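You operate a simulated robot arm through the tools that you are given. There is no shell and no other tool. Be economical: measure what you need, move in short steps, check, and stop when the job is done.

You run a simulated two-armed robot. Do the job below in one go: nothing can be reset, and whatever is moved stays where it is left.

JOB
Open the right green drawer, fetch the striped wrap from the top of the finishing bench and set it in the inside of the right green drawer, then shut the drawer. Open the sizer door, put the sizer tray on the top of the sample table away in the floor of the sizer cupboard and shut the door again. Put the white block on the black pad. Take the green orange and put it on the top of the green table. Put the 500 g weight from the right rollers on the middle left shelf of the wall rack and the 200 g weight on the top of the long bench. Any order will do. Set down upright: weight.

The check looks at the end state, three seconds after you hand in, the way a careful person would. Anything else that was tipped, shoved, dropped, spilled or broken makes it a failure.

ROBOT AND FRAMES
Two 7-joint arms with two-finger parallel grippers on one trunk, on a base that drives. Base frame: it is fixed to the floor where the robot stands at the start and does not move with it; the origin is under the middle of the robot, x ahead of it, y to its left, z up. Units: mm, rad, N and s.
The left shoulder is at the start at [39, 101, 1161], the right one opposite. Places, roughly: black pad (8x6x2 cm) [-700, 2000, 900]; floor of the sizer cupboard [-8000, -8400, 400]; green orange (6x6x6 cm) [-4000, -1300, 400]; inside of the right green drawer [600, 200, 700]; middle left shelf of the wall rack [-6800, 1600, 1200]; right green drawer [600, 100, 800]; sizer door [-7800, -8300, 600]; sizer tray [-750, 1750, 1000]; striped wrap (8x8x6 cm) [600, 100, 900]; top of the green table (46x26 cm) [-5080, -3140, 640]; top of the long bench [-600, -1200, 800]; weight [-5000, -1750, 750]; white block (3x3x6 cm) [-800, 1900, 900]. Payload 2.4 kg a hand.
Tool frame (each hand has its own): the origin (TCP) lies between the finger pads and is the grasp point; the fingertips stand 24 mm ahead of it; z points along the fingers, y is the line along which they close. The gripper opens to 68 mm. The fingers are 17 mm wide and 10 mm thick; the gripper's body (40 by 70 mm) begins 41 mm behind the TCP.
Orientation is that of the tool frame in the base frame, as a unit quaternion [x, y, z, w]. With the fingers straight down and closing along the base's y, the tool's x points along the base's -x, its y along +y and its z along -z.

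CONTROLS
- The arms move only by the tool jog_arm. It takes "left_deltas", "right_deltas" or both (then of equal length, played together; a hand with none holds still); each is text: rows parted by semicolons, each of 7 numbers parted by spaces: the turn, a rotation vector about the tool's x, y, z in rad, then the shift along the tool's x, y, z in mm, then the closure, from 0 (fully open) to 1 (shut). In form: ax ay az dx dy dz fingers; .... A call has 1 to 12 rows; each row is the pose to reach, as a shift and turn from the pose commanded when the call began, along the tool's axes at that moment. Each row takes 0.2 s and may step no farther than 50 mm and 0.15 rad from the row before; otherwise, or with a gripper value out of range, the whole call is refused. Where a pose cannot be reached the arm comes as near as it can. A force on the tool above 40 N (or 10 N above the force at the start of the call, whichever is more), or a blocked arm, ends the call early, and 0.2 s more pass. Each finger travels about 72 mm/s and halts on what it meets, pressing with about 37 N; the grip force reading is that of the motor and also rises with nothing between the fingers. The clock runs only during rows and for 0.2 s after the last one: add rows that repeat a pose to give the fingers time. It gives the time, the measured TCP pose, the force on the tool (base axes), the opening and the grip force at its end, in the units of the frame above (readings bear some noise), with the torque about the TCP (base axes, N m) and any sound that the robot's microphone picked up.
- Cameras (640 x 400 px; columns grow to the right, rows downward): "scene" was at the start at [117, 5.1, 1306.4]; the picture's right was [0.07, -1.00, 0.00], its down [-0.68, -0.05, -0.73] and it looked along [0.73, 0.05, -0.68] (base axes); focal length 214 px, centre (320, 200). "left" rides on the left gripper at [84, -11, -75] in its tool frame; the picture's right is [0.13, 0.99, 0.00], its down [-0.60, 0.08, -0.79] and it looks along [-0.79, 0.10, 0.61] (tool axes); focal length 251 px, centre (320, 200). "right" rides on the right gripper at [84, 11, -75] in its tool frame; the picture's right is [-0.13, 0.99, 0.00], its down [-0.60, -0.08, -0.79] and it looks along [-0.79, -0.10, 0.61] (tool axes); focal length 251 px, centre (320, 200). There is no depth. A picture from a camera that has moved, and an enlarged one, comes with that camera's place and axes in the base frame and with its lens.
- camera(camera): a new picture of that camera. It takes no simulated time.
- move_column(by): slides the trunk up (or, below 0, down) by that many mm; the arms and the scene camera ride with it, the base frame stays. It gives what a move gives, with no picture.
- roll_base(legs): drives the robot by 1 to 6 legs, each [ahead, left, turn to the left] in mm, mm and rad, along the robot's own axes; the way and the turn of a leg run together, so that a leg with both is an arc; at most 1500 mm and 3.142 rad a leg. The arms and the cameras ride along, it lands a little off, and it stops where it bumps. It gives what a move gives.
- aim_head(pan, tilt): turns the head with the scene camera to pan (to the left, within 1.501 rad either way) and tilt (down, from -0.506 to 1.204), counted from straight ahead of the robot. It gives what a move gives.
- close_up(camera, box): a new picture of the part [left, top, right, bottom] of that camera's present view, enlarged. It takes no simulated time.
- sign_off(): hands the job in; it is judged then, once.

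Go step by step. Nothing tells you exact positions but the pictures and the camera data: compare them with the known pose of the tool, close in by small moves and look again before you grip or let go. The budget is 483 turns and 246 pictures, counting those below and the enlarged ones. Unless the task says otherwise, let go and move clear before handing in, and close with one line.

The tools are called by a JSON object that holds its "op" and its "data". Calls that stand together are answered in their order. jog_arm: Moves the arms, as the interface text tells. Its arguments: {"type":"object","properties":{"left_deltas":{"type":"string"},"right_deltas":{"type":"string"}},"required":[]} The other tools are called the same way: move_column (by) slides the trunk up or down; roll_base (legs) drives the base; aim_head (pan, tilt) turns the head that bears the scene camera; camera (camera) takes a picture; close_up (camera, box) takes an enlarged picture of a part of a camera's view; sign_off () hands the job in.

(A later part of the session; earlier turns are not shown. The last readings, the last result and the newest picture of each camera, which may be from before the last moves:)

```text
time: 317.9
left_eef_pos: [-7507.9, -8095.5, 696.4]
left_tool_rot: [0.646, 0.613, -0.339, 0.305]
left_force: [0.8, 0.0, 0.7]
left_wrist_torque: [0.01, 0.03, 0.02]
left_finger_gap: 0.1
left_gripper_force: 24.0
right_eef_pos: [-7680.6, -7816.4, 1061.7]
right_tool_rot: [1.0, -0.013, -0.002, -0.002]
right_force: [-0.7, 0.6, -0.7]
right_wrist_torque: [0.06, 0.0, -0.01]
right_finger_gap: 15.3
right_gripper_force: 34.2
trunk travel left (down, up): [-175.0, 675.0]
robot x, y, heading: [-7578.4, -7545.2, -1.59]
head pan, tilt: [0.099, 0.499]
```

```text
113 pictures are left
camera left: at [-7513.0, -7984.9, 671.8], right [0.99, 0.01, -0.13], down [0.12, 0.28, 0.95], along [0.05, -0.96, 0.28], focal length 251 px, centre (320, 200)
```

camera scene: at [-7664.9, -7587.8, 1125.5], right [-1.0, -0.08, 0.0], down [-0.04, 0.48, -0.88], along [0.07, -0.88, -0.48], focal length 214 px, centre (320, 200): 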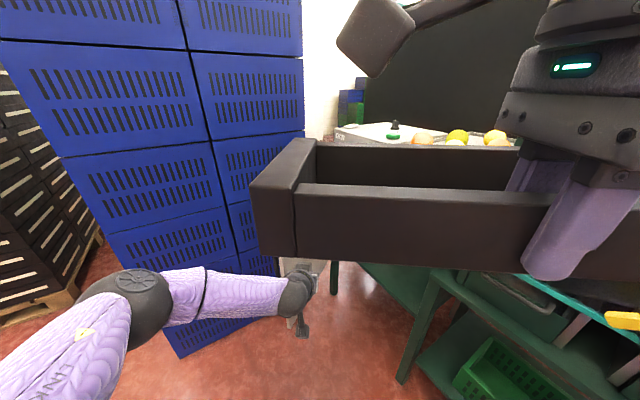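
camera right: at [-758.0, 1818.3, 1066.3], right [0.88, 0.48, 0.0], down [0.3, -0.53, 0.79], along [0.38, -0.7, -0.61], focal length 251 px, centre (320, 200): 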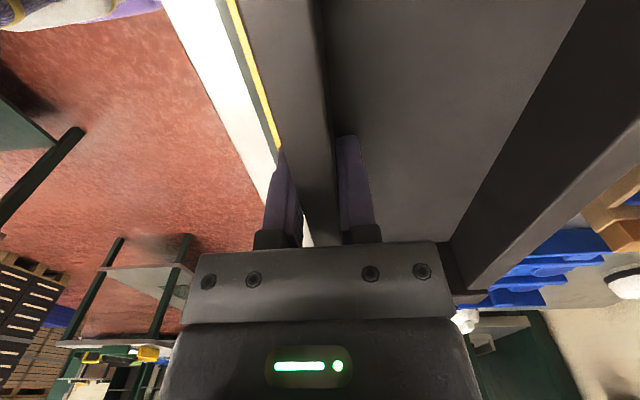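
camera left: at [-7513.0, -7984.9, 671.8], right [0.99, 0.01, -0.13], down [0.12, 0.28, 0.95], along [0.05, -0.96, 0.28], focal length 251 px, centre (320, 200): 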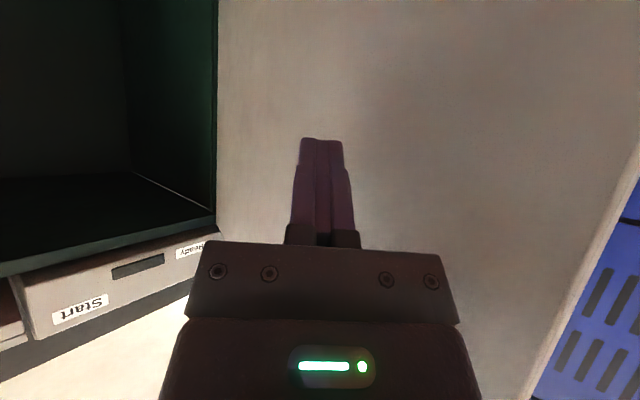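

{"op": "roll_base", "data": {"legs": [[24, 18, 0], [24, 18, 0], [20, 15, 0]]}}

{"op": "camera", "data": {"camera": "left"}}

{"op": "camera", "data": {"camera": "scene"}}

```text
time: 319.6
left_eef_pos: [-7460.2, -8163.8, 696.4]
left_tool_rot: [0.646, 0.612, -0.339, 0.304]
left_force: [-0.1, -0.8, 0.7]
left_wrist_torque: [0.03, 0.0, -0.02]
left_finger_gap: 0.1
left_gripper_force: 24.0
right_eef_pos: [-7631.4, -7885.7, 1061.8]
right_tool_rot: [1.0, -0.012, 0.0, -0.003]
right_force: [-0.5, 0.0, -1.1]
right_wrist_torque: [0.02, -0.02, 0.02]
right_finger_gap: 15.2
right_gripper_force: 34.8
trunk travel left (down, up): [-175.0, 675.0]
robot x, y, heading: [-7527.4, -7610.3, -1.589]
head pan, tilt: [0.099, 0.499]
```

```text
112 pictures are left
camera left: at [-7463.7, -8053.8, 671.8], right [0.99, 0.01, -0.13], down [0.12, 0.28, 0.95], along [0.05, -0.96, 0.28], focal length 251 px, centre (320, 200)
```

left: 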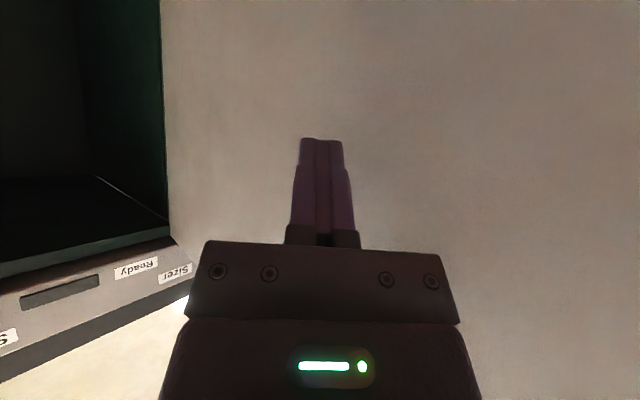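

```text
111 pictures are left
camera scene: at [-7523.3, -7783.2, 1125.5], right [-1.0, -0.08, 0.0], down [-0.04, 0.48, -0.88], along [0.07, -0.88, -0.48], focal length 214 px, centre (320, 200)
```

scene: 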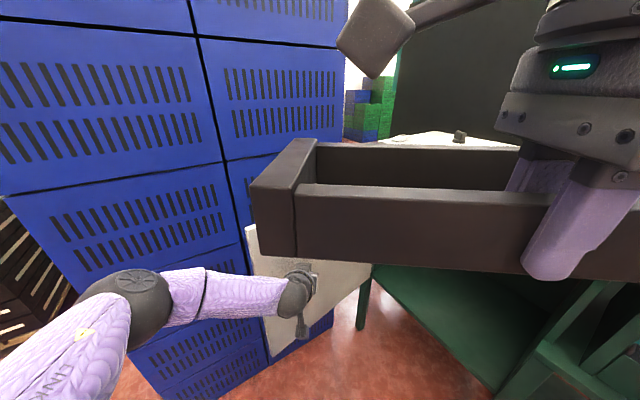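

Door now ≈85° open. Withdraw the left hand, back to the right and square up for inserting the tray.

{"op": "roll_base", "data": {"legs": [[-159, -122, 0], [0, 0, -0.616]]}}

{"op": "jog_arm", "data": {"left_deltas": "0 0 0 0 0 -45 1; 0 0 0 0 0 -90 1; 0 0 0 0 0 -135 1; 0 0 0 0 0 -180 1; 0 0 0 0 0 -225 1; 0 0 0 -30 0 -250 1; 0 0 0 -70 0 -260 1; 0 0 0 -110 0 -260 1; 0 0 0 -150 0 -260 1; 0 0 0 -150 0 -260 1"}}

{"op": "aim_head", "data": {"pan": 0.3, "tilt": 0.5}}

{"op": "camera", "data": {"camera": "scene"}}

```text
time: 322.9
left_eef_pos: [-7907.7, -7939.9, 697.3]
left_tool_rot: [0.801, 0.389, -0.415, 0.188]
left_force: [-1.5, 0.9, 1.0]
left_wrist_torque: [-0.04, -0.02, -0.01]
left_finger_gap: 0.1
left_gripper_force: 23.5
right_eef_pos: [-7887.4, -7613.7, 1061.9]
right_tool_rot: [0.949, -0.314, 0.0, -0.003]
right_force: [0.3, 0.6, -0.7]
right_wrist_torque: [0.02, -0.01, 0.01]
right_finger_gap: 15.2
right_gripper_force: 34.5
trunk travel left (down, up): [-175.0, 675.0]
robot x, y, heading: [-7645.5, -7447.5, -2.205]
head pan, tilt: [0.099, 0.499]
```

```text
time: 325.1
left_eef_pos: [-7825.7, -7846.6, 969.3]
left_tool_rot: [0.801, 0.388, -0.416, 0.188]
left_force: [-0.5, 0.8, 0.0]
left_wrist_torque: [0.01, -0.04, 0.01]
left_finger_gap: 0.0
left_gripper_force: 23.4
left hand out of reach, approached as far as the arm can: row 5, 6
right_eef_pos: [-7886.4, -7613.4, 1060.8]
right_tool_rot: [0.949, -0.314, 0.0, -0.002]
right_force: [-0.2, 0.7, -1.5]
right_wrist_torque: [0.03, -0.01, -0.01]
right_finger_gap: 15.5
right_gripper_force: 34.1
trunk travel left (down, up): [-175.0, 675.0]
robot x, y, heading: [-7645.9, -7449.6, -2.205]
head pan, tilt: [0.099, 0.499]
```

```text
time: 325.8
left_eef_pos: [-7825.5, -7847.6, 968.5]
left_tool_rot: [0.8, 0.389, -0.415, 0.188]
left_force: [-0.1, 0.8, 0.2]
left_wrist_torque: [-0.02, 0.01, -0.01]
left_finger_gap: 0.0
left_gripper_force: 23.1
right_eef_pos: [-7887.3, -7613.2, 1063.0]
right_tool_rot: [0.949, -0.314, -0.001, -0.003]
right_force: [0.2, 0.7, -1.8]
right_wrist_torque: [0.04, 0.0, -0.01]
right_finger_gap: 15.2
right_gripper_force: 34.6
trunk travel left (down, up): [-175.0, 675.0]
robot x, y, heading: [-7644.1, -7453.0, -2.203]
head pan, tilt: [0.3, 0.499]
```

```text
110 pictures are left
camera scene: at [-7723.1, -7600.1, 1125.5], right [-0.94, 0.33, 0.0], down [0.16, 0.45, -0.88], along [-0.29, -0.83, -0.48], focal length 214 px, centre (320, 200)
```

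scene: 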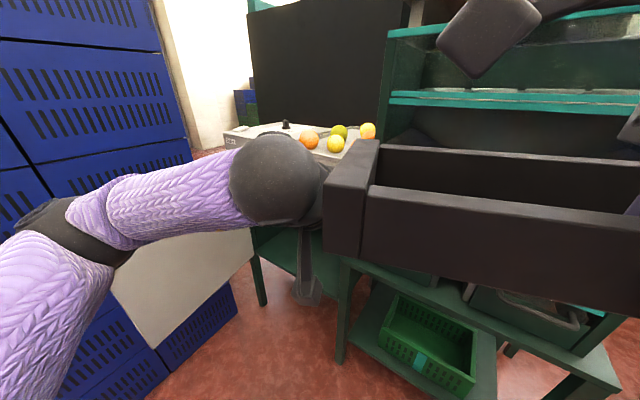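

The left elbow limits how far left I can stand, so I'll insert with the tray hand slightly across my centreline. First raise the left hand, back up, lower the trunk and extend the tray forward and down.

{"op": "jog_arm", "data": {"left_deltas": "0 0 0 -25 0 -17 1; 0 0 0 -50 0 -34 1; 0 0 0 -75 0 -50 1; 0 0 0 -100 0 -67 1; 0 0 0 -100 0 -67 1"}}

{"op": "roll_base", "data": {"legs": [[-180, -40, 0]]}}

{"op": "jog_arm", "data": {"right_deltas": "0 0 0 0 40 0 1; 0 0 0 0 80 0 1; 0 0 0 0 120 0 1; 0 0 0 0 120 45 1; 0 0 0 0 120 90 1; 0 0 0 0 120 135 1; 0 0 0 0 120 180 1; 0 0 0 0 120 225 1; 0 0 0 0 120 225 1"}}

{"op": "camera", "data": {"camera": "scene"}}

```text
time: 327.0
left_eef_pos: [-7825.3, -7852.4, 1090.5]
left_tool_rot: [0.801, 0.388, -0.416, 0.187]
left_force: [0.0, -0.8, 0.2]
left_wrist_torque: [-0.01, 0.04, 0.02]
left_finger_gap: 0.0
left_gripper_force: 23.3
right_eef_pos: [-7887.5, -7613.3, 1062.6]
right_tool_rot: [0.949, -0.314, 0.0, -0.003]
right_force: [0.5, -0.1, -0.8]
right_wrist_torque: [0.04, -0.01, 0.02]
right_finger_gap: 15.4
right_gripper_force: 34.4
trunk travel left (down, up): [-175.0, 675.0]
robot x, y, heading: [-7642.2, -7452.4, -2.204]
head pan, tilt: [0.3, 0.499]
```

```text
time: 328.5
left_eef_pos: [-7750.4, -7685.1, 1089.4]
left_tool_rot: [0.8, 0.39, -0.415, 0.188]
left_force: [-0.5, 0.1, 0.3]
left_wrist_torque: [-0.04, -0.04, 0.01]
left_finger_gap: 0.0
left_gripper_force: 24.1
right_eef_pos: [-7814.0, -7446.2, 1062.6]
right_tool_rot: [0.95, -0.313, 0.0, -0.002]
right_force: [0.2, 0.7, -1.3]
right_wrist_torque: [0.03, -0.01, 0.0]
right_finger_gap: 15.3
right_gripper_force: 34.4
trunk travel left (down, up): [-175.0, 675.0]
robot x, y, heading: [-7575.6, -7280.9, -2.201]
head pan, tilt: [0.3, 0.499]
```

```text
time: 330.5
left_eef_pos: [-7750.5, -7684.5, 1090.2]
left_tool_rot: [0.801, 0.39, -0.414, 0.187]
left_force: [-0.9, -0.2, 0.2]
left_wrist_torque: [-0.02, 0.0, 0.03]
left_finger_gap: 0.0
left_gripper_force: 23.9
right_eef_pos: [-7883.6, -7542.9, 834.2]
right_tool_rot: [0.95, -0.312, 0.0, -0.002]
right_force: [0.2, 0.2, 0.0]
right_wrist_torque: [0.05, -0.02, 0.0]
right_finger_gap: 15.0
right_gripper_force: 34.8
trunk travel left (down, up): [-175.0, 675.0]
robot x, y, heading: [-7570.3, -7280.5, -2.202]
head pan, tilt: [0.3, 0.499]
```

```text
109 pictures are left
camera scene: at [-7648.8, -7432.2, 1125.5], right [-0.95, 0.32, 0.0], down [0.16, 0.45, -0.88], along [-0.28, -0.83, -0.48], focal length 214 px, centre (320, 200)
```

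scene: 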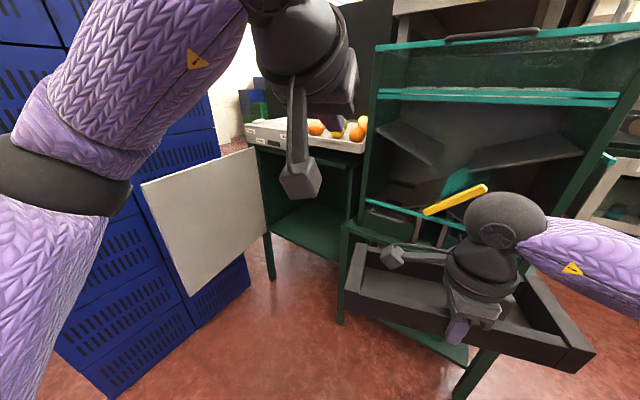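

{"op": "close_up", "data": {"camera": "scene", "box": [130, 110, 450, 310]}}

```text
2.00 times, centred on (290, 210) of scene
camera zoom: at [-7648.8, -7432.2, 1125.5], right [-0.95, 0.32, 0.0], down [0.16, 0.45, -0.88], along [-0.28, -0.83, -0.48], focal length 429 px, centre (380, 180)
```

zoom: 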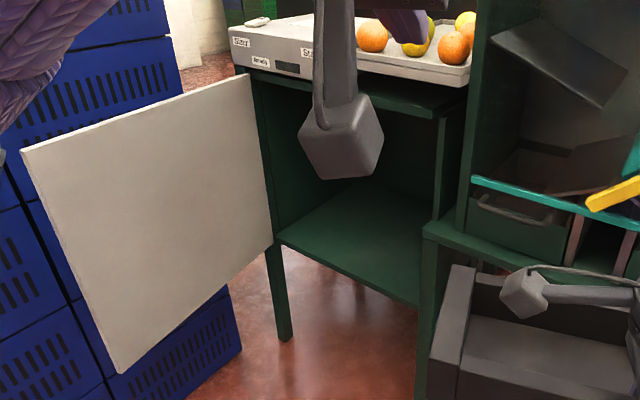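

Interior floor at z≈400, front edge m≈11200, width t 1794–2243, depth ~350; empty. Lower the trunk, then extend the tray forward, left and down in the free space in front.

{"op": "move_column", "data": {"by": -170}}

{"op": "jog_arm", "data": {"right_deltas": "0 0 0 20 20 20 1; 0 0 0 40 40 40 1; 0 0 0 60 60 60 1; 0 0 0 80 80 80 1; 0 0 0 100 95 100 1; 0 0 0 120 110 120 1; 0 0 0 140 120 140 1; 0 0 0 157 123 160 1; 0 0 0 157 123 180 1; 0 0 0 157 123 180 1"}}

{"op": "camera", "data": {"camera": "scene"}}

```text
time: 332.5
left_eef_pos: [-7748.8, -7685.5, 920.1]
left_tool_rot: [0.8, 0.39, -0.416, 0.188]
left_force: [-0.4, -0.3, 0.1]
left_wrist_torque: [0.05, -0.01, -0.04]
left_finger_gap: 0.0
left_gripper_force: 23.7
right_eef_pos: [-7884.4, -7542.4, 666.2]
right_tool_rot: [0.95, -0.312, 0.0, -0.003]
right_force: [-0.2, 0.0, -0.8]
right_wrist_torque: [0.03, -0.02, 0.0]
right_finger_gap: 15.1
right_gripper_force: 34.7
trunk travel left (down, up): [-5.0, 845.0]
robot x, y, heading: [-7570.2, -7278.1, -2.202]
head pan, tilt: [0.3, 0.499]
```

```text
time: 334.7
left_eef_pos: [-7749.3, -7685.2, 919.1]
left_tool_rot: [0.8, 0.39, -0.415, 0.188]
left_force: [-0.9, 0.9, -0.5]
left_wrist_torque: [0.03, 0.01, -0.02]
left_finger_gap: 0.1
left_gripper_force: 23.7
right_eef_pos: [-7828.4, -7718.0, 494.8]
right_tool_rot: [0.95, -0.312, 0.0, -0.002]
right_force: [-0.3, 0.2, -0.3]
right_wrist_torque: [0.04, 0.0, 0.03]
right_finger_gap: 15.3
right_gripper_force: 34.1
right hand out of reach, approached as far as the arm can: row 8, 9, 10
trunk travel left (down, up): [-5.0, 845.0]
robot x, y, heading: [-7572.2, -7281.3, -2.201]
head pan, tilt: [0.3, 0.499]
```

```text
107 pictures are left
camera scene: at [-7682.7, -7479.0, 948.8], right [-0.95, 0.32, 0.0], down [0.16, 0.45, -0.88], along [-0.28, -0.83, -0.48], focal length 214 px, centre (320, 200)
```

scene: 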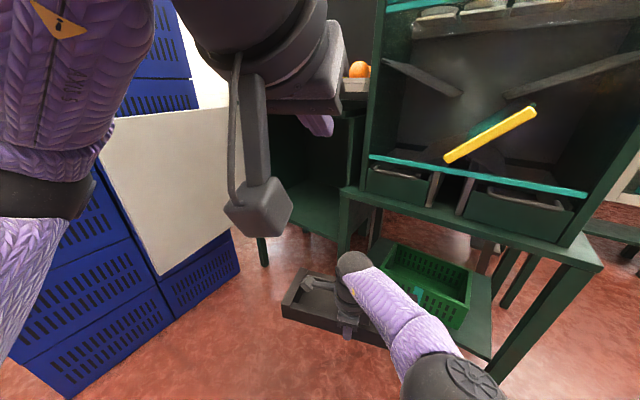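

The trunk is best ~100 mm higher, so that my left elbow passes above the door's top. Raise it, then bring the tray to D≈450, z≈480.

{"op": "move_column", "data": {"by": 100}}

{"op": "jog_arm", "data": {"right_deltas": "0 0 0 0 -27 25 1; 0 0 0 0 -54 50 1; 0 0 0 0 -54 80 1; 0 0 0 0 -54 105 1; 0 0 0 0 -54 105 1", "left_deltas": "0 0 0 -15 0 -10 1; 0 0 0 -30 0 -20 1; 0 0 0 -45 0 -30 1; 0 0 0 -60 0 -40 1; 0 0 0 -60 0 -40 1"}}

{"op": "camera", "data": {"camera": "scene"}}

```text
time: 336.0
left_eef_pos: [-7750.2, -7684.6, 1020.0]
left_tool_rot: [0.8, 0.39, -0.415, 0.188]
left_force: [-0.2, -0.1, 0.0]
left_wrist_torque: [-0.01, 0.05, 0.05]
left_finger_gap: 0.1
left_gripper_force: 23.4
right_eef_pos: [-7831.4, -7720.7, 642.6]
right_tool_rot: [0.949, -0.312, -0.017, 0.05]
right_force: [-0.4, 0.5, -0.9]
right_wrist_torque: [0.04, -0.03, -0.01]
right_finger_gap: 15.1
right_gripper_force: 34.4
trunk travel left (down, up): [-105.0, 745.0]
robot x, y, heading: [-7571.1, -7281.0, -2.198]
head pan, tilt: [0.3, 0.499]
```

```text
time: 337.2
left_eef_pos: [-7749.3, -7687.9, 1091.5]
left_tool_rot: [0.8, 0.39, -0.415, 0.188]
left_force: [1.3, -0.3, -0.3]
left_wrist_torque: [-0.01, 0.02, -0.01]
left_finger_gap: 0.0
left_gripper_force: 23.4
right_eef_pos: [-7806.4, -7686.8, 533.0]
right_tool_rot: [0.949, -0.311, -0.017, 0.049]
right_force: [0.2, -1.0, -1.1]
right_wrist_torque: [0.02, 0.01, 0.0]
right_finger_gap: 15.0
right_gripper_force: 34.6
trunk travel left (down, up): [-105.0, 745.0]
robot x, y, heading: [-7571.0, -7283.9, -2.201]
head pan, tilt: [0.3, 0.499]
```

```text
106 pictures are left
camera scene: at [-7661.3, -7449.8, 1053.4], right [-0.95, 0.32, 0.0], down [0.16, 0.45, -0.88], along [-0.28, -0.83, -0.48], focal length 214 px, centre (320, 200)
```

scene: 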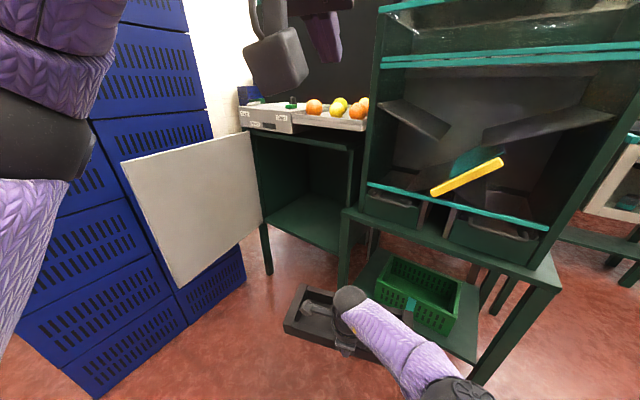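

Clear view. Level the tray (it pitched 0.1 rad) and lower it to ~485.

{"op": "jog_arm", "data": {"right_deltas": "0.05 0 0 0 -5 10 1; 0.1 0 0 0 -10 25 1; 0.1 0 0 0 -12 45 1; 0.1 0 0 0 -12 45 1"}}

{"op": "roll_base", "data": {"legs": [[125, 401, 0]]}}

{"op": "camera", "data": {"camera": "scene"}}

```text
time: 338.2
left_eef_pos: [-7749.4, -7688.5, 1091.8]
left_tool_rot: [0.8, 0.391, -0.415, 0.189]
left_force: [0.2, -0.6, -0.2]
left_wrist_torque: [-0.02, 0.02, -0.01]
left_finger_gap: 0.3
left_gripper_force: 23.8
right_eef_pos: [-7802.6, -7657.6, 502.9]
right_tool_rot: [0.95, -0.312, -0.001, 0.003]
right_force: [-0.2, 0.3, -0.6]
right_wrist_torque: [-0.01, -0.04, -0.01]
right_finger_gap: 15.0
right_gripper_force: 34.1
right hand out of reach, approached as far as the arm can: row 1, 2, 3, 4
trunk travel left (down, up): [-105.0, 745.0]
robot x, y, heading: [-7572.1, -7283.0, -2.203]
head pan, tilt: [0.3, 0.499]
```

```text
time: 340.8
left_eef_pos: [-7497.6, -8026.2, 1091.8]
left_tool_rot: [0.8, 0.39, -0.415, 0.188]
left_force: [-0.1, -0.3, -0.2]
left_wrist_torque: [0.01, -0.01, 0.02]
left_finger_gap: 0.0
left_gripper_force: 23.9
right_eef_pos: [-7549.1, -7998.1, 502.6]
right_tool_rot: [0.95, -0.313, -0.003, 0.003]
right_force: [-0.5, 0.4, -0.6]
right_wrist_torque: [0.04, -0.07, -0.01]
right_finger_gap: 15.4
right_gripper_force: 34.7
trunk travel left (down, up): [-105.0, 745.0]
robot x, y, heading: [-7320.0, -7620.1, -2.199]
head pan, tilt: [0.3, 0.499]
```

```text
105 pictures are left
camera scene: at [-7408.5, -7788.5, 1053.4], right [-0.95, 0.32, 0.0], down [0.16, 0.45, -0.88], along [-0.28, -0.83, -0.48], focal length 214 px, centre (320, 200)
```

scene: 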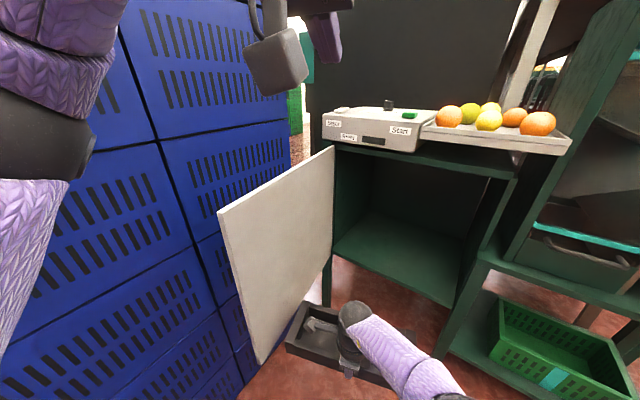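

Aligned in front of the opening. Move straight in (perpendicular to the cupboard) in two steps.

{"op": "roll_base", "data": {"legs": [[192, -55, 0]]}}

{"op": "camera", "data": {"camera": "scene"}}

{"op": "camera", "data": {"camera": "right"}}

```text
time: 342.4
left_eef_pos: [-7655.2, -8151.3, 1092.1]
left_tool_rot: [0.8, 0.391, -0.415, 0.189]
left_force: [1.1, -0.6, -0.3]
left_wrist_torque: [0.02, 0.03, 0.0]
left_finger_gap: 0.2
left_gripper_force: 23.3
right_eef_pos: [-7707.7, -8121.4, 503.9]
right_tool_rot: [0.95, -0.313, -0.002, 0.002]
right_force: [0.4, 0.3, -0.6]
right_wrist_torque: [0.01, -0.01, 0.01]
right_finger_gap: 15.0
right_gripper_force: 34.1
trunk travel left (down, up): [-105.0, 745.0]
robot x, y, heading: [-7477.4, -7746.3, -2.204]
head pan, tilt: [0.3, 0.499]
```

```text
104 pictures are left
camera scene: at [-7566.7, -7912.6, 1053.4], right [-0.95, 0.33, 0.0], down [0.16, 0.45, -0.88], along [-0.29, -0.83, -0.48], focal length 214 px, centre (320, 200)
```

scene: 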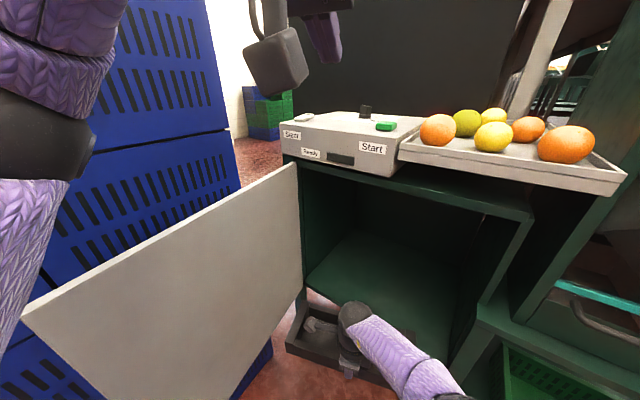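

```text
103 pictures are left
camera right: at [-7646.2, -8180.2, 578.0], right [-0.69, -0.72, 0.01], down [-0.44, 0.43, 0.79], along [-0.57, 0.55, -0.61], focal length 251 px, centre (320, 200)
```

right: 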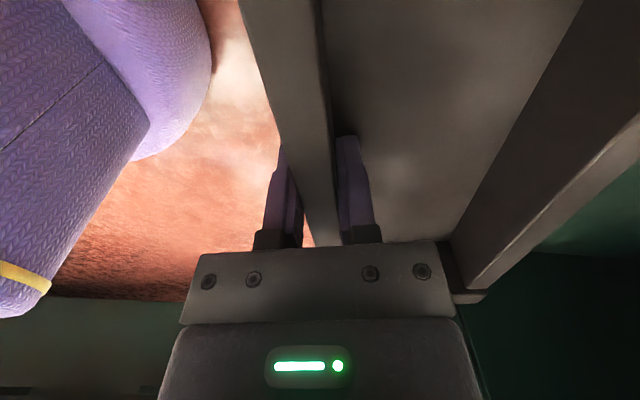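

{"op": "roll_base", "data": {"legs": [[128, -36, 0]]}}

{"op": "camera", "data": {"camera": "scene"}}

```text
time: 343.7
left_eef_pos: [-7760.8, -8232.2, 1091.0]
left_tool_rot: [0.801, 0.389, -0.415, 0.188]
left_force: [-0.1, 0.1, -1.1]
left_wrist_torque: [0.02, 0.0, 0.01]
left_finger_gap: 0.0
left_gripper_force: 23.7
right_eef_pos: [-7813.9, -8203.9, 503.1]
right_tool_rot: [0.949, -0.315, -0.002, 0.002]
right_force: [0.2, -0.5, -0.9]
right_wrist_torque: [0.08, -0.04, 0.02]
right_finger_gap: 15.3
right_gripper_force: 34.3
trunk travel left (down, up): [-105.0, 745.0]
robot x, y, heading: [-7582.2, -7828.2, -2.197]
head pan, tilt: [0.3, 0.499]
```

```text
102 pictures are left
camera scene: at [-7671.5, -7994.8, 1053.4], right [-0.94, 0.33, 0.0], down [0.16, 0.45, -0.88], along [-0.29, -0.83, -0.48], focal length 214 px, centre (320, 200)
```

scene: 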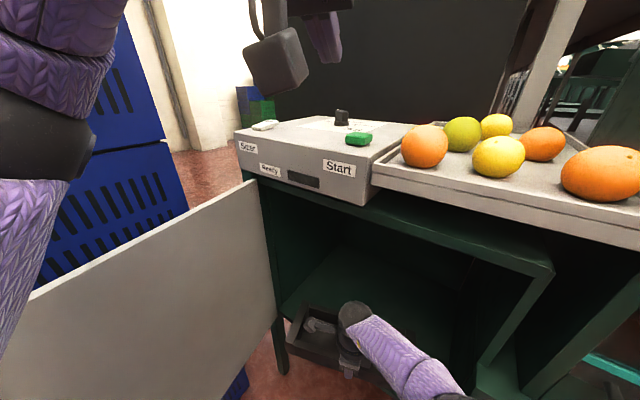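

{"op": "roll_base", "data": {"legs": [[122, -36, 0]]}}

{"op": "camera", "data": {"camera": "scene"}}

{"op": "camera", "data": {"camera": "right"}}

```text
time: 345.0
left_eef_pos: [-7862.2, -8310.5, 1091.9]
left_tool_rot: [0.801, 0.388, -0.416, 0.187]
left_force: [-0.4, -0.3, 0.7]
left_wrist_torque: [0.04, 0.01, -0.02]
left_finger_gap: 0.1
left_gripper_force: 23.9
right_eef_pos: [-7914.2, -8281.5, 503.6]
right_tool_rot: [0.949, -0.314, -0.002, 0.003]
right_force: [0.6, -0.2, -1.8]
right_wrist_torque: [0.05, -0.04, -0.02]
right_finger_gap: 15.0
right_gripper_force: 34.0
trunk travel left (down, up): [-105.0, 745.0]
robot x, y, heading: [-7680.7, -7905.0, -2.205]
head pan, tilt: [0.3, 0.499]
```

```text
101 pictures are left
camera scene: at [-7772.7, -8072.2, 1053.4], right [-0.94, 0.33, 0.0], down [0.16, 0.45, -0.88], along [-0.29, -0.83, -0.48], focal length 214 px, centre (320, 200)
```

scene: 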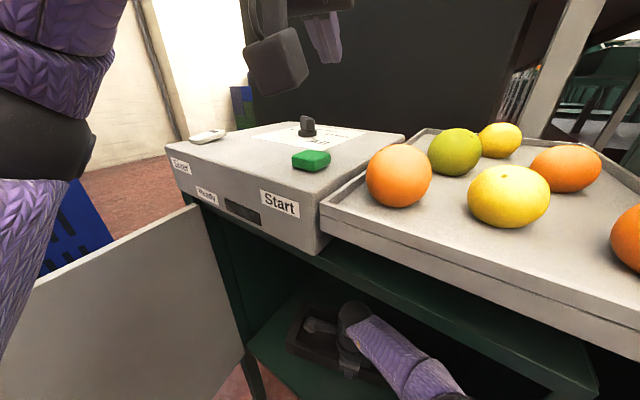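

```text
100 pictures are left
camera right: at [-7852.9, -8339.6, 578.0], right [-0.7, -0.72, 0.01], down [-0.43, 0.43, 0.79], along [-0.57, 0.55, -0.61], focal length 251 px, centre (320, 200)
```

right: 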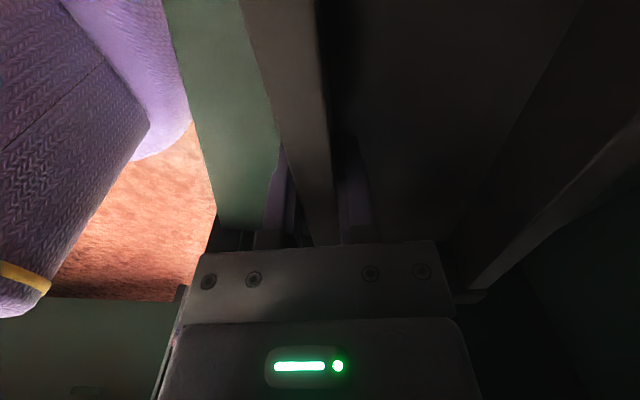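

Tray is fully over the cupboard floor. Raise the left hand a little for clearance, then lower with the column.

{"op": "jog_arm", "data": {"left_deltas": "0 0 0 -17 0 -11 1; 0 0 0 -34 0 -22 1; 0 0 0 -50 0 -33 1; 0 0 0 -50 0 -33 1"}}

{"op": "move_column", "data": {"by": -45}}

{"op": "jog_arm", "data": {"right_deltas": "0 0 0 0 0 4 1; 0 0 0 0 0 8 1; 0 0 0 0 0 12 1; 0 0 0 0 0 16 1; 0 0 0 0 0 20 1; 0 0 0 0 0 24 1"}}

```text
time: 346.0
left_eef_pos: [-7861.7, -8312.7, 1150.9]
left_tool_rot: [0.801, 0.388, -0.416, 0.187]
left_force: [0.0, 0.7, -0.8]
left_wrist_torque: [-0.01, 0.02, 0.01]
left_finger_gap: 0.0
left_gripper_force: 24.1
right_eef_pos: [-7914.9, -8279.7, 503.4]
right_tool_rot: [0.949, -0.315, -0.002, 0.003]
right_force: [0.2, -0.2, -1.6]
right_wrist_torque: [0.02, -0.03, 0.02]
right_finger_gap: 15.5
right_gripper_force: 34.5
trunk travel left (down, up): [-105.0, 745.0]
robot x, y, heading: [-7679.2, -7902.0, -2.202]
head pan, tilt: [0.3, 0.499]
```

```text
time: 346.8
left_eef_pos: [-7862.4, -8312.5, 1106.5]
left_tool_rot: [0.801, 0.388, -0.416, 0.188]
left_force: [-0.1, -1.1, 0.4]
left_wrist_torque: [-0.01, 0.01, -0.01]
left_finger_gap: 0.1
left_gripper_force: 23.5
right_eef_pos: [-7915.0, -8281.1, 458.7]
right_tool_rot: [0.949, -0.314, -0.001, 0.002]
right_force: [-0.7, -0.7, -0.4]
right_wrist_torque: [0.03, -0.04, 0.01]
right_finger_gap: 15.2
right_gripper_force: 34.5
trunk travel left (down, up): [-60.0, 790.0]
robot x, y, heading: [-7678.6, -7905.6, -2.212]
head pan, tilt: [0.3, 0.499]
```

```text
time: 347.8
left_eef_pos: [-7860.4, -8310.8, 1108.9]
left_tool_rot: [0.8, 0.389, -0.416, 0.188]
left_force: [1.7, 0.8, 0.0]
left_wrist_torque: [0.0, 0.0, 0.02]
left_finger_gap: 0.0
left_gripper_force: 24.1
right_eef_pos: [-7915.4, -8281.0, 448.6]
right_tool_rot: [0.949, -0.314, -0.002, 0.006]
right_force: [0.5, 10.6, 32.5]
right_wrist_torque: [0.6, -0.08, 0.01]
right_finger_gap: 15.0
right_gripper_force: 35.1
trunk travel left (down, up): [-60.0, 790.0]
robot x, y, heading: [-7685.8, -7902.6, -2.207]
head pan, tilt: [0.3, 0.499]
stopped in row 4 (right hand): the force on the tool passed its limit at 53 N (the readings are from after the stop); the commanded pose is now the measured one
```

Contact with the cupboard floor. Release and lift the fingers clear of the wall.

{"op": "jog_arm", "data": {"right_deltas": "0 0 0 0 0 -3 1; 0 0 0 0 0 -3 0.7; 0 0 0 0 0 -3 0.4; 0 0 0 0 0 -3 0.4; 0 0 0 0 0 -30 0.4; 0 0 0 0 0 -60 0.4; 0 0 0 0 0 -85 0.4; 0 0 0 0 0 -85 0.4"}}

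{"op": "camera", "data": {"camera": "right"}}

```text
time: 349.6
left_eef_pos: [-7859.8, -8313.7, 1106.5]
left_tool_rot: [0.8, 0.39, -0.415, 0.187]
left_force: [0.5, 0.6, 0.9]
left_wrist_torque: [-0.02, -0.02, 0.02]
left_finger_gap: 0.0
left_gripper_force: 24.0
right_eef_pos: [-7912.3, -8281.6, 532.2]
right_tool_rot: [0.95, -0.313, -0.002, 0.003]
right_force: [-0.3, 0.4, 0.0]
right_wrist_torque: [-0.03, 0.03, 0.0]
right_finger_gap: 40.8
right_gripper_force: 0.1
trunk travel left (down, up): [-60.0, 790.0]
robot x, y, heading: [-7681.0, -7905.4, -2.208]
head pan, tilt: [0.3, 0.499]
```

```text
99 pictures are left
camera right: at [-7850.2, -8340.2, 606.9], right [-0.69, -0.72, 0.01], down [-0.43, 0.43, 0.79], along [-0.58, 0.55, -0.61], focal length 251 px, centre (320, 200)
```

right: 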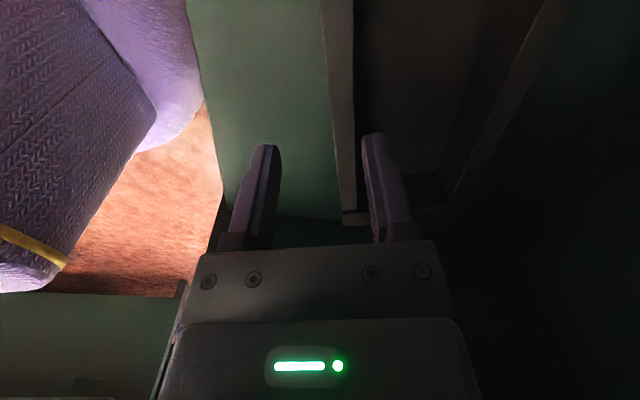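

Tray is set on the floor, inside. Withdraw along the same line.

{"op": "roll_base", "data": {"legs": [[-122, 36, 0], [-128, 36, 0], [-192, 50, 0]]}}

{"op": "camera", "data": {"camera": "scene"}}

```text
time: 352.9
left_eef_pos: [-7500.8, -8029.1, 1105.9]
left_tool_rot: [0.801, 0.389, -0.415, 0.188]
left_force: [0.1, -0.6, -0.1]
left_wrist_torque: [-0.01, 0.05, -0.01]
left_finger_gap: 0.0
left_gripper_force: 23.5
right_eef_pos: [-7552.6, -7996.7, 531.7]
right_tool_rot: [0.949, -0.314, -0.001, 0.004]
right_force: [0.8, 0.6, -0.2]
right_wrist_torque: [0.01, -0.02, 0.02]
right_finger_gap: 40.9
right_gripper_force: 0.1
trunk travel left (down, up): [-60.0, 790.0]
robot x, y, heading: [-7320.2, -7617.1, -2.203]
head pan, tilt: [0.3, 0.499]
```

```text
98 pictures are left
camera scene: at [-7420.6, -7800.3, 1006.6], right [-0.94, 0.33, 0.0], down [0.16, 0.45, -0.88], along [-0.29, -0.83, -0.48], focal length 214 px, centre (320, 200)
```

scene: 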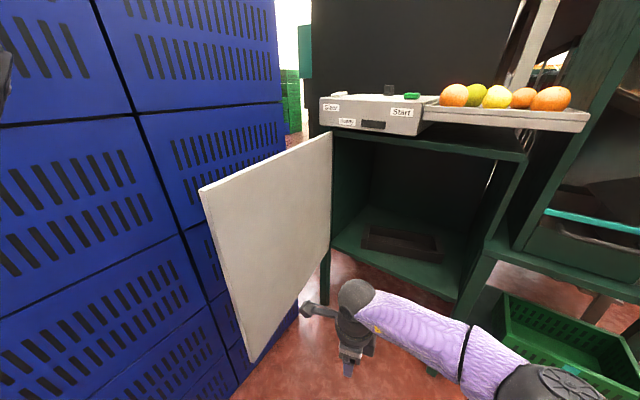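

The tray lies well inside. Now to close the door I'll hang the closed right fist over the door's top edge on its outer side and sweep it shut. First raise trunk and right hand, move right and turn left.

{"op": "roll_base", "data": {"legs": [[-60, -160, 0]]}}

{"op": "move_column", "data": {"by": 165}}

{"op": "jog_arm", "data": {"right_deltas": "0 0 0 -15 0 -45 0.7; 0 0 0 -30 0 -90 1; 0 0 0 -45 0 -135 1; 0 0 0 -60 0 -180 1; 0 0 0 -90 0 -215 1; 0 0 0 -120 0 -240 1; 0 0 0 -140 0 -260 1; 0 0 0 -140 0 -260 1"}}

{"op": "roll_base", "data": {"legs": [[0, 0, 0.898]]}}

{"op": "aim_head", "data": {"pan": -0.3, "tilt": 0.6}}

{"op": "camera", "data": {"camera": "scene"}}

```text
time: 354.4
left_eef_pos: [-7594.7, -7886.3, 1107.2]
left_tool_rot: [0.8, 0.39, -0.415, 0.188]
left_force: [1.1, -0.3, 0.2]
left_wrist_torque: [0.07, -0.02, 0.02]
left_finger_gap: 0.0
left_gripper_force: 23.8
right_eef_pos: [-7646.0, -7854.1, 533.1]
right_tool_rot: [0.95, -0.313, -0.001, 0.004]
right_force: [0.5, 0.1, 0.1]
right_wrist_torque: [-0.01, 0.02, 0.01]
right_finger_gap: 40.8
right_gripper_force: 0.1
trunk travel left (down, up): [-60.0, 790.0]
robot x, y, heading: [-7412.8, -7478.1, -2.202]
head pan, tilt: [0.3, 0.499]
```

```text
time: 356.3
left_eef_pos: [-7594.4, -7886.4, 1270.3]
left_tool_rot: [0.8, 0.39, -0.415, 0.188]
left_force: [0.1, -0.3, -0.4]
left_wrist_torque: [-0.03, 0.01, 0.0]
left_finger_gap: 0.0
left_gripper_force: 24.0
right_eef_pos: [-7646.8, -7854.9, 697.1]
right_tool_rot: [0.949, -0.314, -0.001, 0.003]
right_force: [0.3, 0.6, 0.1]
right_wrist_torque: [-0.02, -0.03, 0.02]
right_finger_gap: 41.1
right_gripper_force: 0.1
trunk travel left (down, up): [-225.0, 624.0]
robot x, y, heading: [-7417.7, -7477.4, -2.2]
head pan, tilt: [0.3, 0.499]
```

```text
time: 358.1
left_eef_pos: [-7593.6, -7885.9, 1270.8]
left_tool_rot: [0.801, 0.389, -0.415, 0.188]
left_force: [1.0, 0.6, -0.3]
left_wrist_torque: [-0.01, -0.01, 0.02]
left_finger_gap: 0.0
left_gripper_force: 23.6
right_eef_pos: [-7755.2, -7768.3, 958.1]
right_tool_rot: [0.95, -0.313, -0.002, 0.004]
right_force: [0.1, 0.3, -0.6]
right_wrist_torque: [-0.04, 0.01, 0.01]
right_finger_gap: 0.0
right_gripper_force: 23.3
trunk travel left (down, up): [-225.0, 624.0]
robot x, y, heading: [-7412.6, -7478.6, -2.206]
head pan, tilt: [0.3, 0.499]
```

```text
time: 360.8
left_eef_pos: [-7202.1, -7870.5, 1271.4]
left_tool_rot: [0.548, 0.701, -0.29, 0.351]
left_force: [0.9, -0.9, -0.4]
left_wrist_torque: [0.02, -0.01, 0.01]
left_finger_gap: 0.0
left_gripper_force: 23.6
right_eef_pos: [-7394.3, -7926.7, 957.6]
right_tool_rot: [0.991, 0.135, 0.001, 0.004]
right_force: [0.0, -0.1, -0.2]
right_wrist_torque: [-0.04, 0.0, 0.01]
right_finger_gap: 0.0
right_gripper_force: 23.4
trunk travel left (down, up): [-225.0, 624.0]
robot x, y, heading: [-7414.2, -7476.1, -1.298]
head pan, tilt: [0.3, 0.499]
```

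```text
time: 361.8
left_eef_pos: [-7202.0, -7870.3, 1271.3]
left_tool_rot: [0.548, 0.701, -0.291, 0.351]
left_force: [0.8, 0.1, -0.8]
left_wrist_torque: [0.0, 0.0, 0.0]
left_finger_gap: 0.0
left_gripper_force: 23.5
right_eef_pos: [-7395.4, -7927.0, 958.6]
right_tool_rot: [0.991, 0.136, 0.0, 0.004]
right_force: [0.8, -0.4, 0.5]
right_wrist_torque: [0.01, -0.01, -0.01]
right_finger_gap: 0.1
right_gripper_force: 23.7
trunk travel left (down, up): [-225.0, 624.0]
robot x, y, heading: [-7414.3, -7480.1, -1.297]
head pan, tilt: [-0.3, 0.6]
```

```text
97 pictures are left
camera scene: at [-7399.6, -7629.5, 1167.5], right [-1.0, 0.02, 0.0], down [0.01, 0.56, -0.82], along [-0.02, -0.82, -0.57], focal length 214 px, centre (320, 200)
```

scene: 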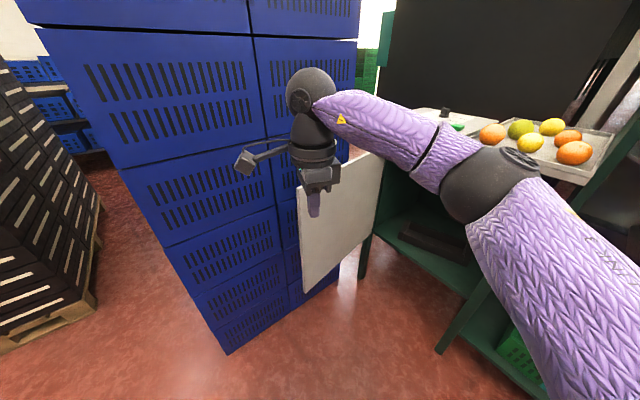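

Good view. Extend the right arm 60 mm and move so the fist is just beyond (outside) the door's top edge, still above it.

{"op": "jog_arm", "data": {"right_deltas": "0 0 0 0 30 0 1; 0 0 0 0 60 0 1; 0 0 0 0 60 0 1"}}

{"op": "roll_base", "data": {"legs": [[198, -53, 0]]}}

{"op": "camera", "data": {"camera": "scene"}}

{"op": "camera", "data": {"camera": "right"}}

```text
time: 362.6
left_eef_pos: [-7202.0, -7870.6, 1271.7]
left_tool_rot: [0.548, 0.702, -0.29, 0.351]
left_force: [0.9, -0.3, 0.5]
left_wrist_torque: [0.0, -0.01, 0.01]
left_finger_gap: 0.2
left_gripper_force: 23.7
right_eef_pos: [-7378.1, -7983.9, 959.1]
right_tool_rot: [0.991, 0.136, -0.001, 0.004]
right_force: [0.3, -0.2, 0.4]
right_wrist_torque: [0.0, -0.01, -0.01]
right_finger_gap: 0.0
right_gripper_force: 23.5
trunk travel left (down, up): [-225.0, 624.0]
robot x, y, heading: [-7413.2, -7479.4, -1.299]
head pan, tilt: [-0.3, 0.6]
```

```text
time: 364.2
left_eef_pos: [-7200.1, -8075.0, 1271.6]
left_tool_rot: [0.549, 0.7, -0.291, 0.351]
left_force: [0.3, 0.1, -0.2]
left_wrist_torque: [0.02, 0.02, 0.0]
left_finger_gap: 0.2
left_gripper_force: 24.2
right_eef_pos: [-7376.1, -8188.0, 958.9]
right_tool_rot: [0.991, 0.135, 0.0, 0.004]
right_force: [0.3, -1.0, -0.3]
right_wrist_torque: [-0.01, -0.01, -0.03]
right_finger_gap: 0.0
right_gripper_force: 23.5
trunk travel left (down, up): [-225.0, 624.0]
robot x, y, heading: [-7406.1, -7679.2, -1.296]
head pan, tilt: [-0.3, 0.6]
```

```text
96 pictures are left
camera scene: at [-7397.2, -7833.6, 1167.4], right [-1.0, 0.03, 0.0], down [0.01, 0.57, -0.82], along [-0.02, -0.82, -0.57], focal length 214 px, centre (320, 200)
```

scene: 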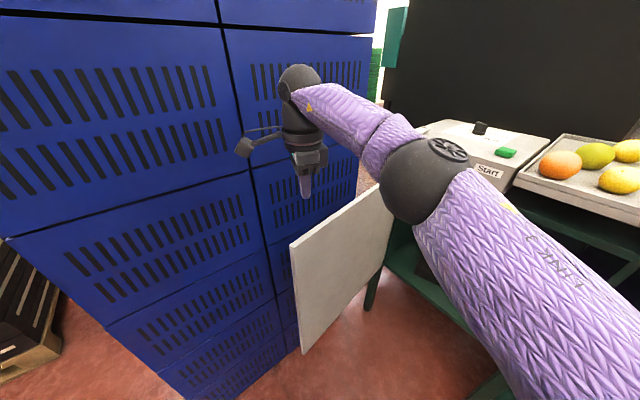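

```text
95 pictures are left
camera right: at [-7291.9, -8175.2, 1033.5], right [0.14, -0.99, 0.01], down [-0.6, -0.08, 0.79], along [-0.78, -0.12, -0.61], focal length 251 px, centre (320, 200)
```

right: 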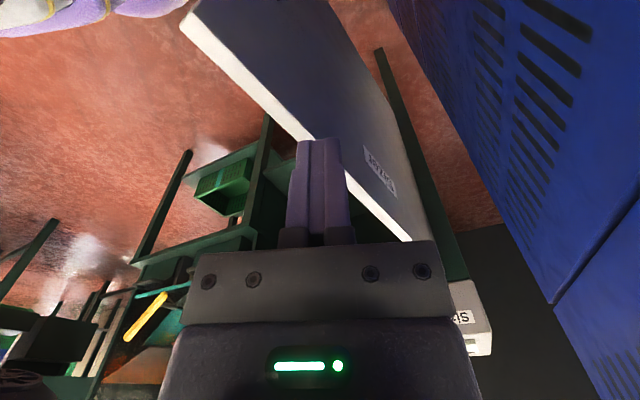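

The fist is ~40 mm outside the door's top edge. Lower it so the fingers hang below the door top, then sweep.

{"op": "jog_arm", "data": {"right_deltas": "0 0 0 0 0 40 1; 0 0 0 0 0 80 1; 0 0 0 0 0 108 1; 0 0 0 0 0 108 1"}}

{"op": "camera", "data": {"camera": "right"}}

```text
time: 365.2
left_eef_pos: [-7199.3, -8074.2, 1272.0]
left_tool_rot: [0.548, 0.701, -0.291, 0.351]
left_force: [0.7, -0.5, -0.1]
left_wrist_torque: [-0.01, 0.05, 0.03]
left_finger_gap: 0.0
left_gripper_force: 23.5
right_eef_pos: [-7377.5, -8188.6, 849.5]
right_tool_rot: [0.991, 0.134, 0.0, 0.004]
right_force: [0.3, 0.2, 0.5]
right_wrist_torque: [0.0, 0.01, 0.03]
right_finger_gap: 0.0
right_gripper_force: 23.8
trunk travel left (down, up): [-225.0, 624.0]
robot x, y, heading: [-7410.8, -7680.3, -1.292]
head pan, tilt: [-0.3, 0.6]
```

```text
94 pictures are left
camera right: at [-7292.6, -8176.6, 923.9], right [0.14, -0.99, 0.01], down [-0.6, -0.08, 0.79], along [-0.78, -0.12, -0.61], focal length 251 px, centre (320, 200)
```

right: 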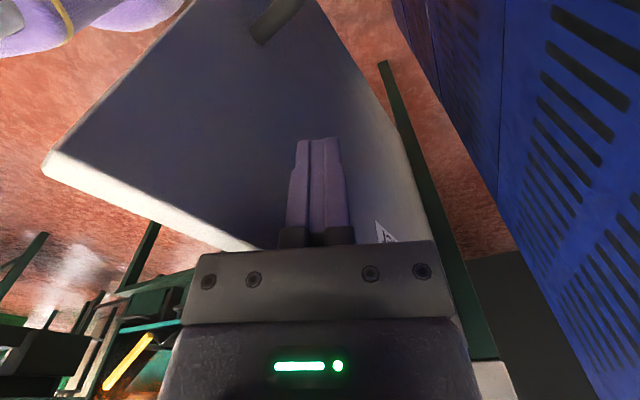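

Fingers hang outside the door. Sweep it along the arc.

{"op": "roll_base", "data": {"legs": [[-34, -24, 0], [-34, -23, 0], [-34, -24, 0], [-34, -24, 0]]}}

{"op": "camera", "data": {"camera": "scene"}}

```text
time: 367.6
left_eef_pos: [-7328.8, -7968.0, 1271.2]
left_tool_rot: [0.548, 0.702, -0.29, 0.351]
left_force: [-0.5, -0.1, -0.8]
left_wrist_torque: [0.03, -0.02, 0.05]
left_finger_gap: 0.0
left_gripper_force: 23.9
right_eef_pos: [-7506.2, -8082.9, 849.9]
right_tool_rot: [0.991, 0.136, 0.001, 0.005]
right_force: [-0.2, 0.7, 0.3]
right_wrist_torque: [-0.02, -0.02, 0.04]
right_finger_gap: 0.0
right_gripper_force: 23.8
trunk travel left (down, up): [-225.0, 624.0]
robot x, y, heading: [-7540.0, -7572.3, -1.291]
head pan, tilt: [-0.3, 0.6]
```

```text
93 pictures are left
camera scene: at [-7525.6, -7727.9, 1167.5], right [-1.0, 0.02, 0.0], down [0.01, 0.56, -0.82], along [-0.02, -0.82, -0.57], focal length 214 px, centre (320, 200)
```

scene: 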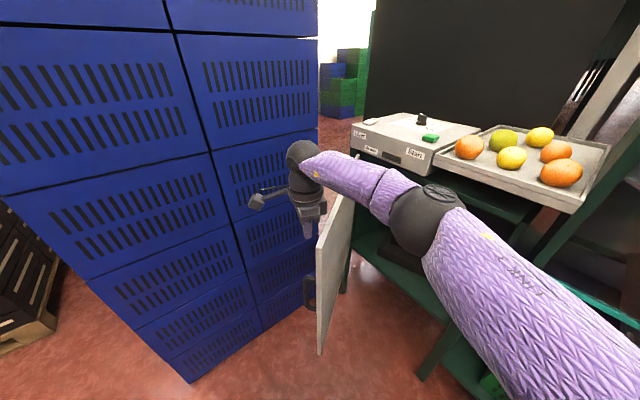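

{"op": "roll_base", "data": {"legs": [[-26, -34, 0], [-24, -37, 0], [-22, -40, 0]]}}

{"op": "camera", "data": {"camera": "scene"}}

```text
time: 369.5
left_eef_pos: [-7454.5, -7929.9, 1272.1]
left_tool_rot: [0.549, 0.701, -0.291, 0.351]
left_force: [-0.3, 0.0, 0.0]
left_wrist_torque: [0.03, -0.01, -0.01]
left_finger_gap: 0.0
left_gripper_force: 23.5
right_eef_pos: [-7632.9, -8045.1, 849.1]
right_tool_rot: [0.991, 0.135, 0.001, 0.004]
right_force: [0.0, -0.8, -0.1]
right_wrist_torque: [0.02, 0.01, -0.03]
right_finger_gap: 0.1
right_gripper_force: 23.7
trunk travel left (down, up): [-225.0, 624.0]
robot x, y, heading: [-7667.3, -7535.7, -1.291]
head pan, tilt: [-0.3, 0.6]
```

```text
92 pictures are left
camera scene: at [-7652.4, -7689.3, 1167.5], right [-1.0, 0.02, 0.0], down [0.01, 0.56, -0.82], along [-0.02, -0.82, -0.57], focal length 214 px, centre (320, 200)
```

scene: 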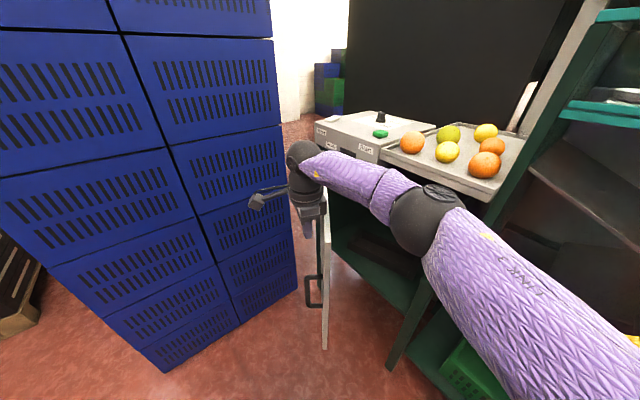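

{"op": "roll_base", "data": {"legs": [[-12, -32, 0], [-9, -32, 0]]}}

{"op": "jog_arm", "data": {"right_deltas": "0 0 0 0 0 -40 1; 0 0 0 0 0 -80 1; 0 0 0 0 0 -110 1; 0 0 0 0 0 -110 1"}}

{"op": "camera", "data": {"camera": "scene"}}

```text
time: 370.8
left_eef_pos: [-7522.5, -7927.3, 1272.1]
left_tool_rot: [0.549, 0.7, -0.291, 0.351]
left_force: [0.0, 0.2, 0.0]
left_wrist_torque: [0.02, -0.02, 0.0]
left_finger_gap: 0.0
left_gripper_force: 23.4
right_eef_pos: [-7700.3, -8042.7, 848.4]
right_tool_rot: [0.991, 0.135, 0.0, 0.004]
right_force: [0.8, 0.1, 1.1]
right_wrist_torque: [-0.04, 0.01, 0.03]
right_finger_gap: 0.0
right_gripper_force: 23.0
trunk travel left (down, up): [-225.0, 624.0]
robot x, y, heading: [-7736.4, -7532.8, -1.296]
head pan, tilt: [-0.3, 0.6]
```

```text
time: 371.8
left_eef_pos: [-7522.8, -7927.4, 1272.0]
left_tool_rot: [0.548, 0.702, -0.29, 0.351]
left_force: [-0.6, -1.5, 0.1]
left_wrist_torque: [-0.03, -0.02, -0.02]
left_finger_gap: 0.2
left_gripper_force: 23.4
right_eef_pos: [-7700.0, -8041.7, 959.5]
right_tool_rot: [0.991, 0.135, 0.001, 0.005]
right_force: [0.3, -0.1, 0.3]
right_wrist_torque: [0.04, 0.0, -0.01]
right_finger_gap: 0.0
right_gripper_force: 23.5
trunk travel left (down, up): [-225.0, 624.0]
robot x, y, heading: [-7732.3, -7533.9, -1.295]
head pan, tilt: [-0.3, 0.6]
```

```text
91 pictures are left
camera scene: at [-7719.8, -7686.7, 1167.5], right [-1.0, 0.02, 0.0], down [0.01, 0.57, -0.82], along [-0.02, -0.82, -0.57], focal length 214 px, centre (320, 200)
```

scene: 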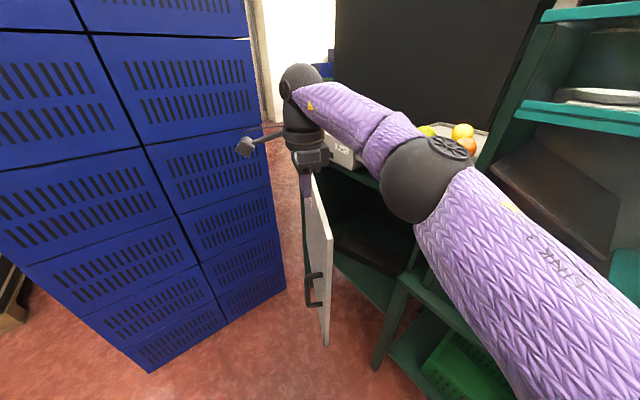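

Door ≈35°. Back off, face the cupboard again, retract the right hand and bring the left fist down to push the door's face shut.

{"op": "roll_base", "data": {"legs": [[-124, 327, 0], [0, 0, -0.9]]}}

{"op": "jog_arm", "data": {"right_deltas": "0 0 0 0 -40 0 1; 0 0 0 0 -80 0 1; 0 0 0 0 -120 0 1; 0 0 0 0 -160 0 1; 0 0 0 0 -190 0 1; 0 0 0 0 -190 0 1", "left_deltas": "0 0 0 41 0 28 1; 0 0 0 82 0 56 1; 0 0 0 123 0 84 1; 0 0 0 164 0 112 1; 0 0 0 205 0 140 1; 0 0 0 205 0 140 1"}}

{"op": "move_column", "data": {"by": -160}}

{"op": "aim_head", "data": {"pan": 0.2, "tilt": 0.5}}

{"op": "camera", "data": {"camera": "scene"}}

```text
time: 376.4
left_eef_pos: [-7634.7, -7736.5, 1271.8]
left_tool_rot: [0.799, 0.392, -0.414, 0.189]
left_force: [0.1, -0.6, -0.3]
left_wrist_torque: [0.0, -0.01, 0.01]
left_finger_gap: 0.2
left_gripper_force: 23.8
right_eef_pos: [-7835.4, -7667.9, 959.1]
right_tool_rot: [0.951, -0.309, -0.002, 0.004]
right_force: [-0.5, 0.5, -0.6]
right_wrist_torque: [-0.02, 0.01, -0.01]
right_finger_gap: 0.0
right_gripper_force: 23.3
trunk travel left (down, up): [-225.0, 624.0]
robot x, y, heading: [-7454.8, -7327.4, -2.197]
head pan, tilt: [-0.3, 0.6]
```

```text
time: 377.8
left_eef_pos: [-7632.8, -7729.7, 1022.0]
left_tool_rot: [0.798, 0.392, -0.415, 0.19]
left_force: [-0.1, 0.2, 0.8]
left_wrist_torque: [-0.01, -0.01, 0.01]
left_finger_gap: 0.0
left_gripper_force: 23.7
right_eef_pos: [-7722.7, -7515.5, 958.4]
right_tool_rot: [0.951, -0.31, -0.001, 0.004]
right_force: [0.5, 0.2, 0.2]
right_wrist_torque: [0.03, 0.0, 0.01]
right_finger_gap: 0.3
right_gripper_force: 23.6
trunk travel left (down, up): [-225.0, 624.0]
robot x, y, heading: [-7462.1, -7323.9, -2.195]
head pan, tilt: [-0.3, 0.6]
```

```text
time: 379.6
left_eef_pos: [-7635.7, -7728.5, 862.9]
left_tool_rot: [0.798, 0.393, -0.415, 0.191]
left_force: [0.6, -0.8, 0.0]
left_wrist_torque: [0.01, -0.02, -0.01]
left_finger_gap: 0.0
left_gripper_force: 23.8
right_eef_pos: [-7723.3, -7516.2, 798.3]
right_tool_rot: [0.951, -0.309, -0.001, 0.004]
right_force: [0.0, 0.0, 0.2]
right_wrist_torque: [0.0, -0.01, 0.02]
right_finger_gap: 0.1
right_gripper_force: 23.4
trunk travel left (down, up): [-65.0, 785.0]
robot x, y, heading: [-7458.7, -7324.7, -2.195]
head pan, tilt: [-0.3, 0.6]
```

```text
time: 380.5
left_eef_pos: [-7635.0, -7730.0, 864.2]
left_tool_rot: [0.799, 0.393, -0.414, 0.19]
left_force: [-0.3, 0.1, 0.3]
left_wrist_torque: [0.0, 0.01, 0.01]
left_finger_gap: 0.0
left_gripper_force: 23.2
right_eef_pos: [-7723.8, -7514.4, 798.2]
right_tool_rot: [0.951, -0.309, -0.001, 0.004]
right_force: [-0.5, -0.3, -0.2]
right_wrist_torque: [-0.02, -0.02, -0.02]
right_finger_gap: 0.0
right_gripper_force: 23.5
trunk travel left (down, up): [-65.0, 785.0]
robot x, y, heading: [-7459.0, -7329.0, -2.197]
head pan, tilt: [0.201, 0.499]
```

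```text
90 pictures are left
camera scene: at [-7564.1, -7503.1, 1011.8], right [-0.91, 0.41, 0.0], down [0.2, 0.44, -0.88], along [-0.36, -0.8, -0.48], focal length 214 px, centre (320, 200)
```

scene: 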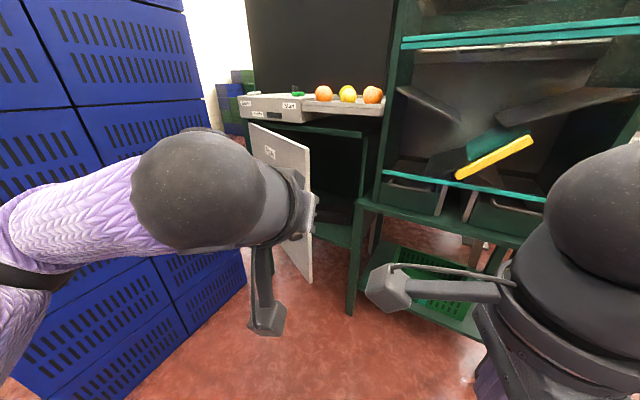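

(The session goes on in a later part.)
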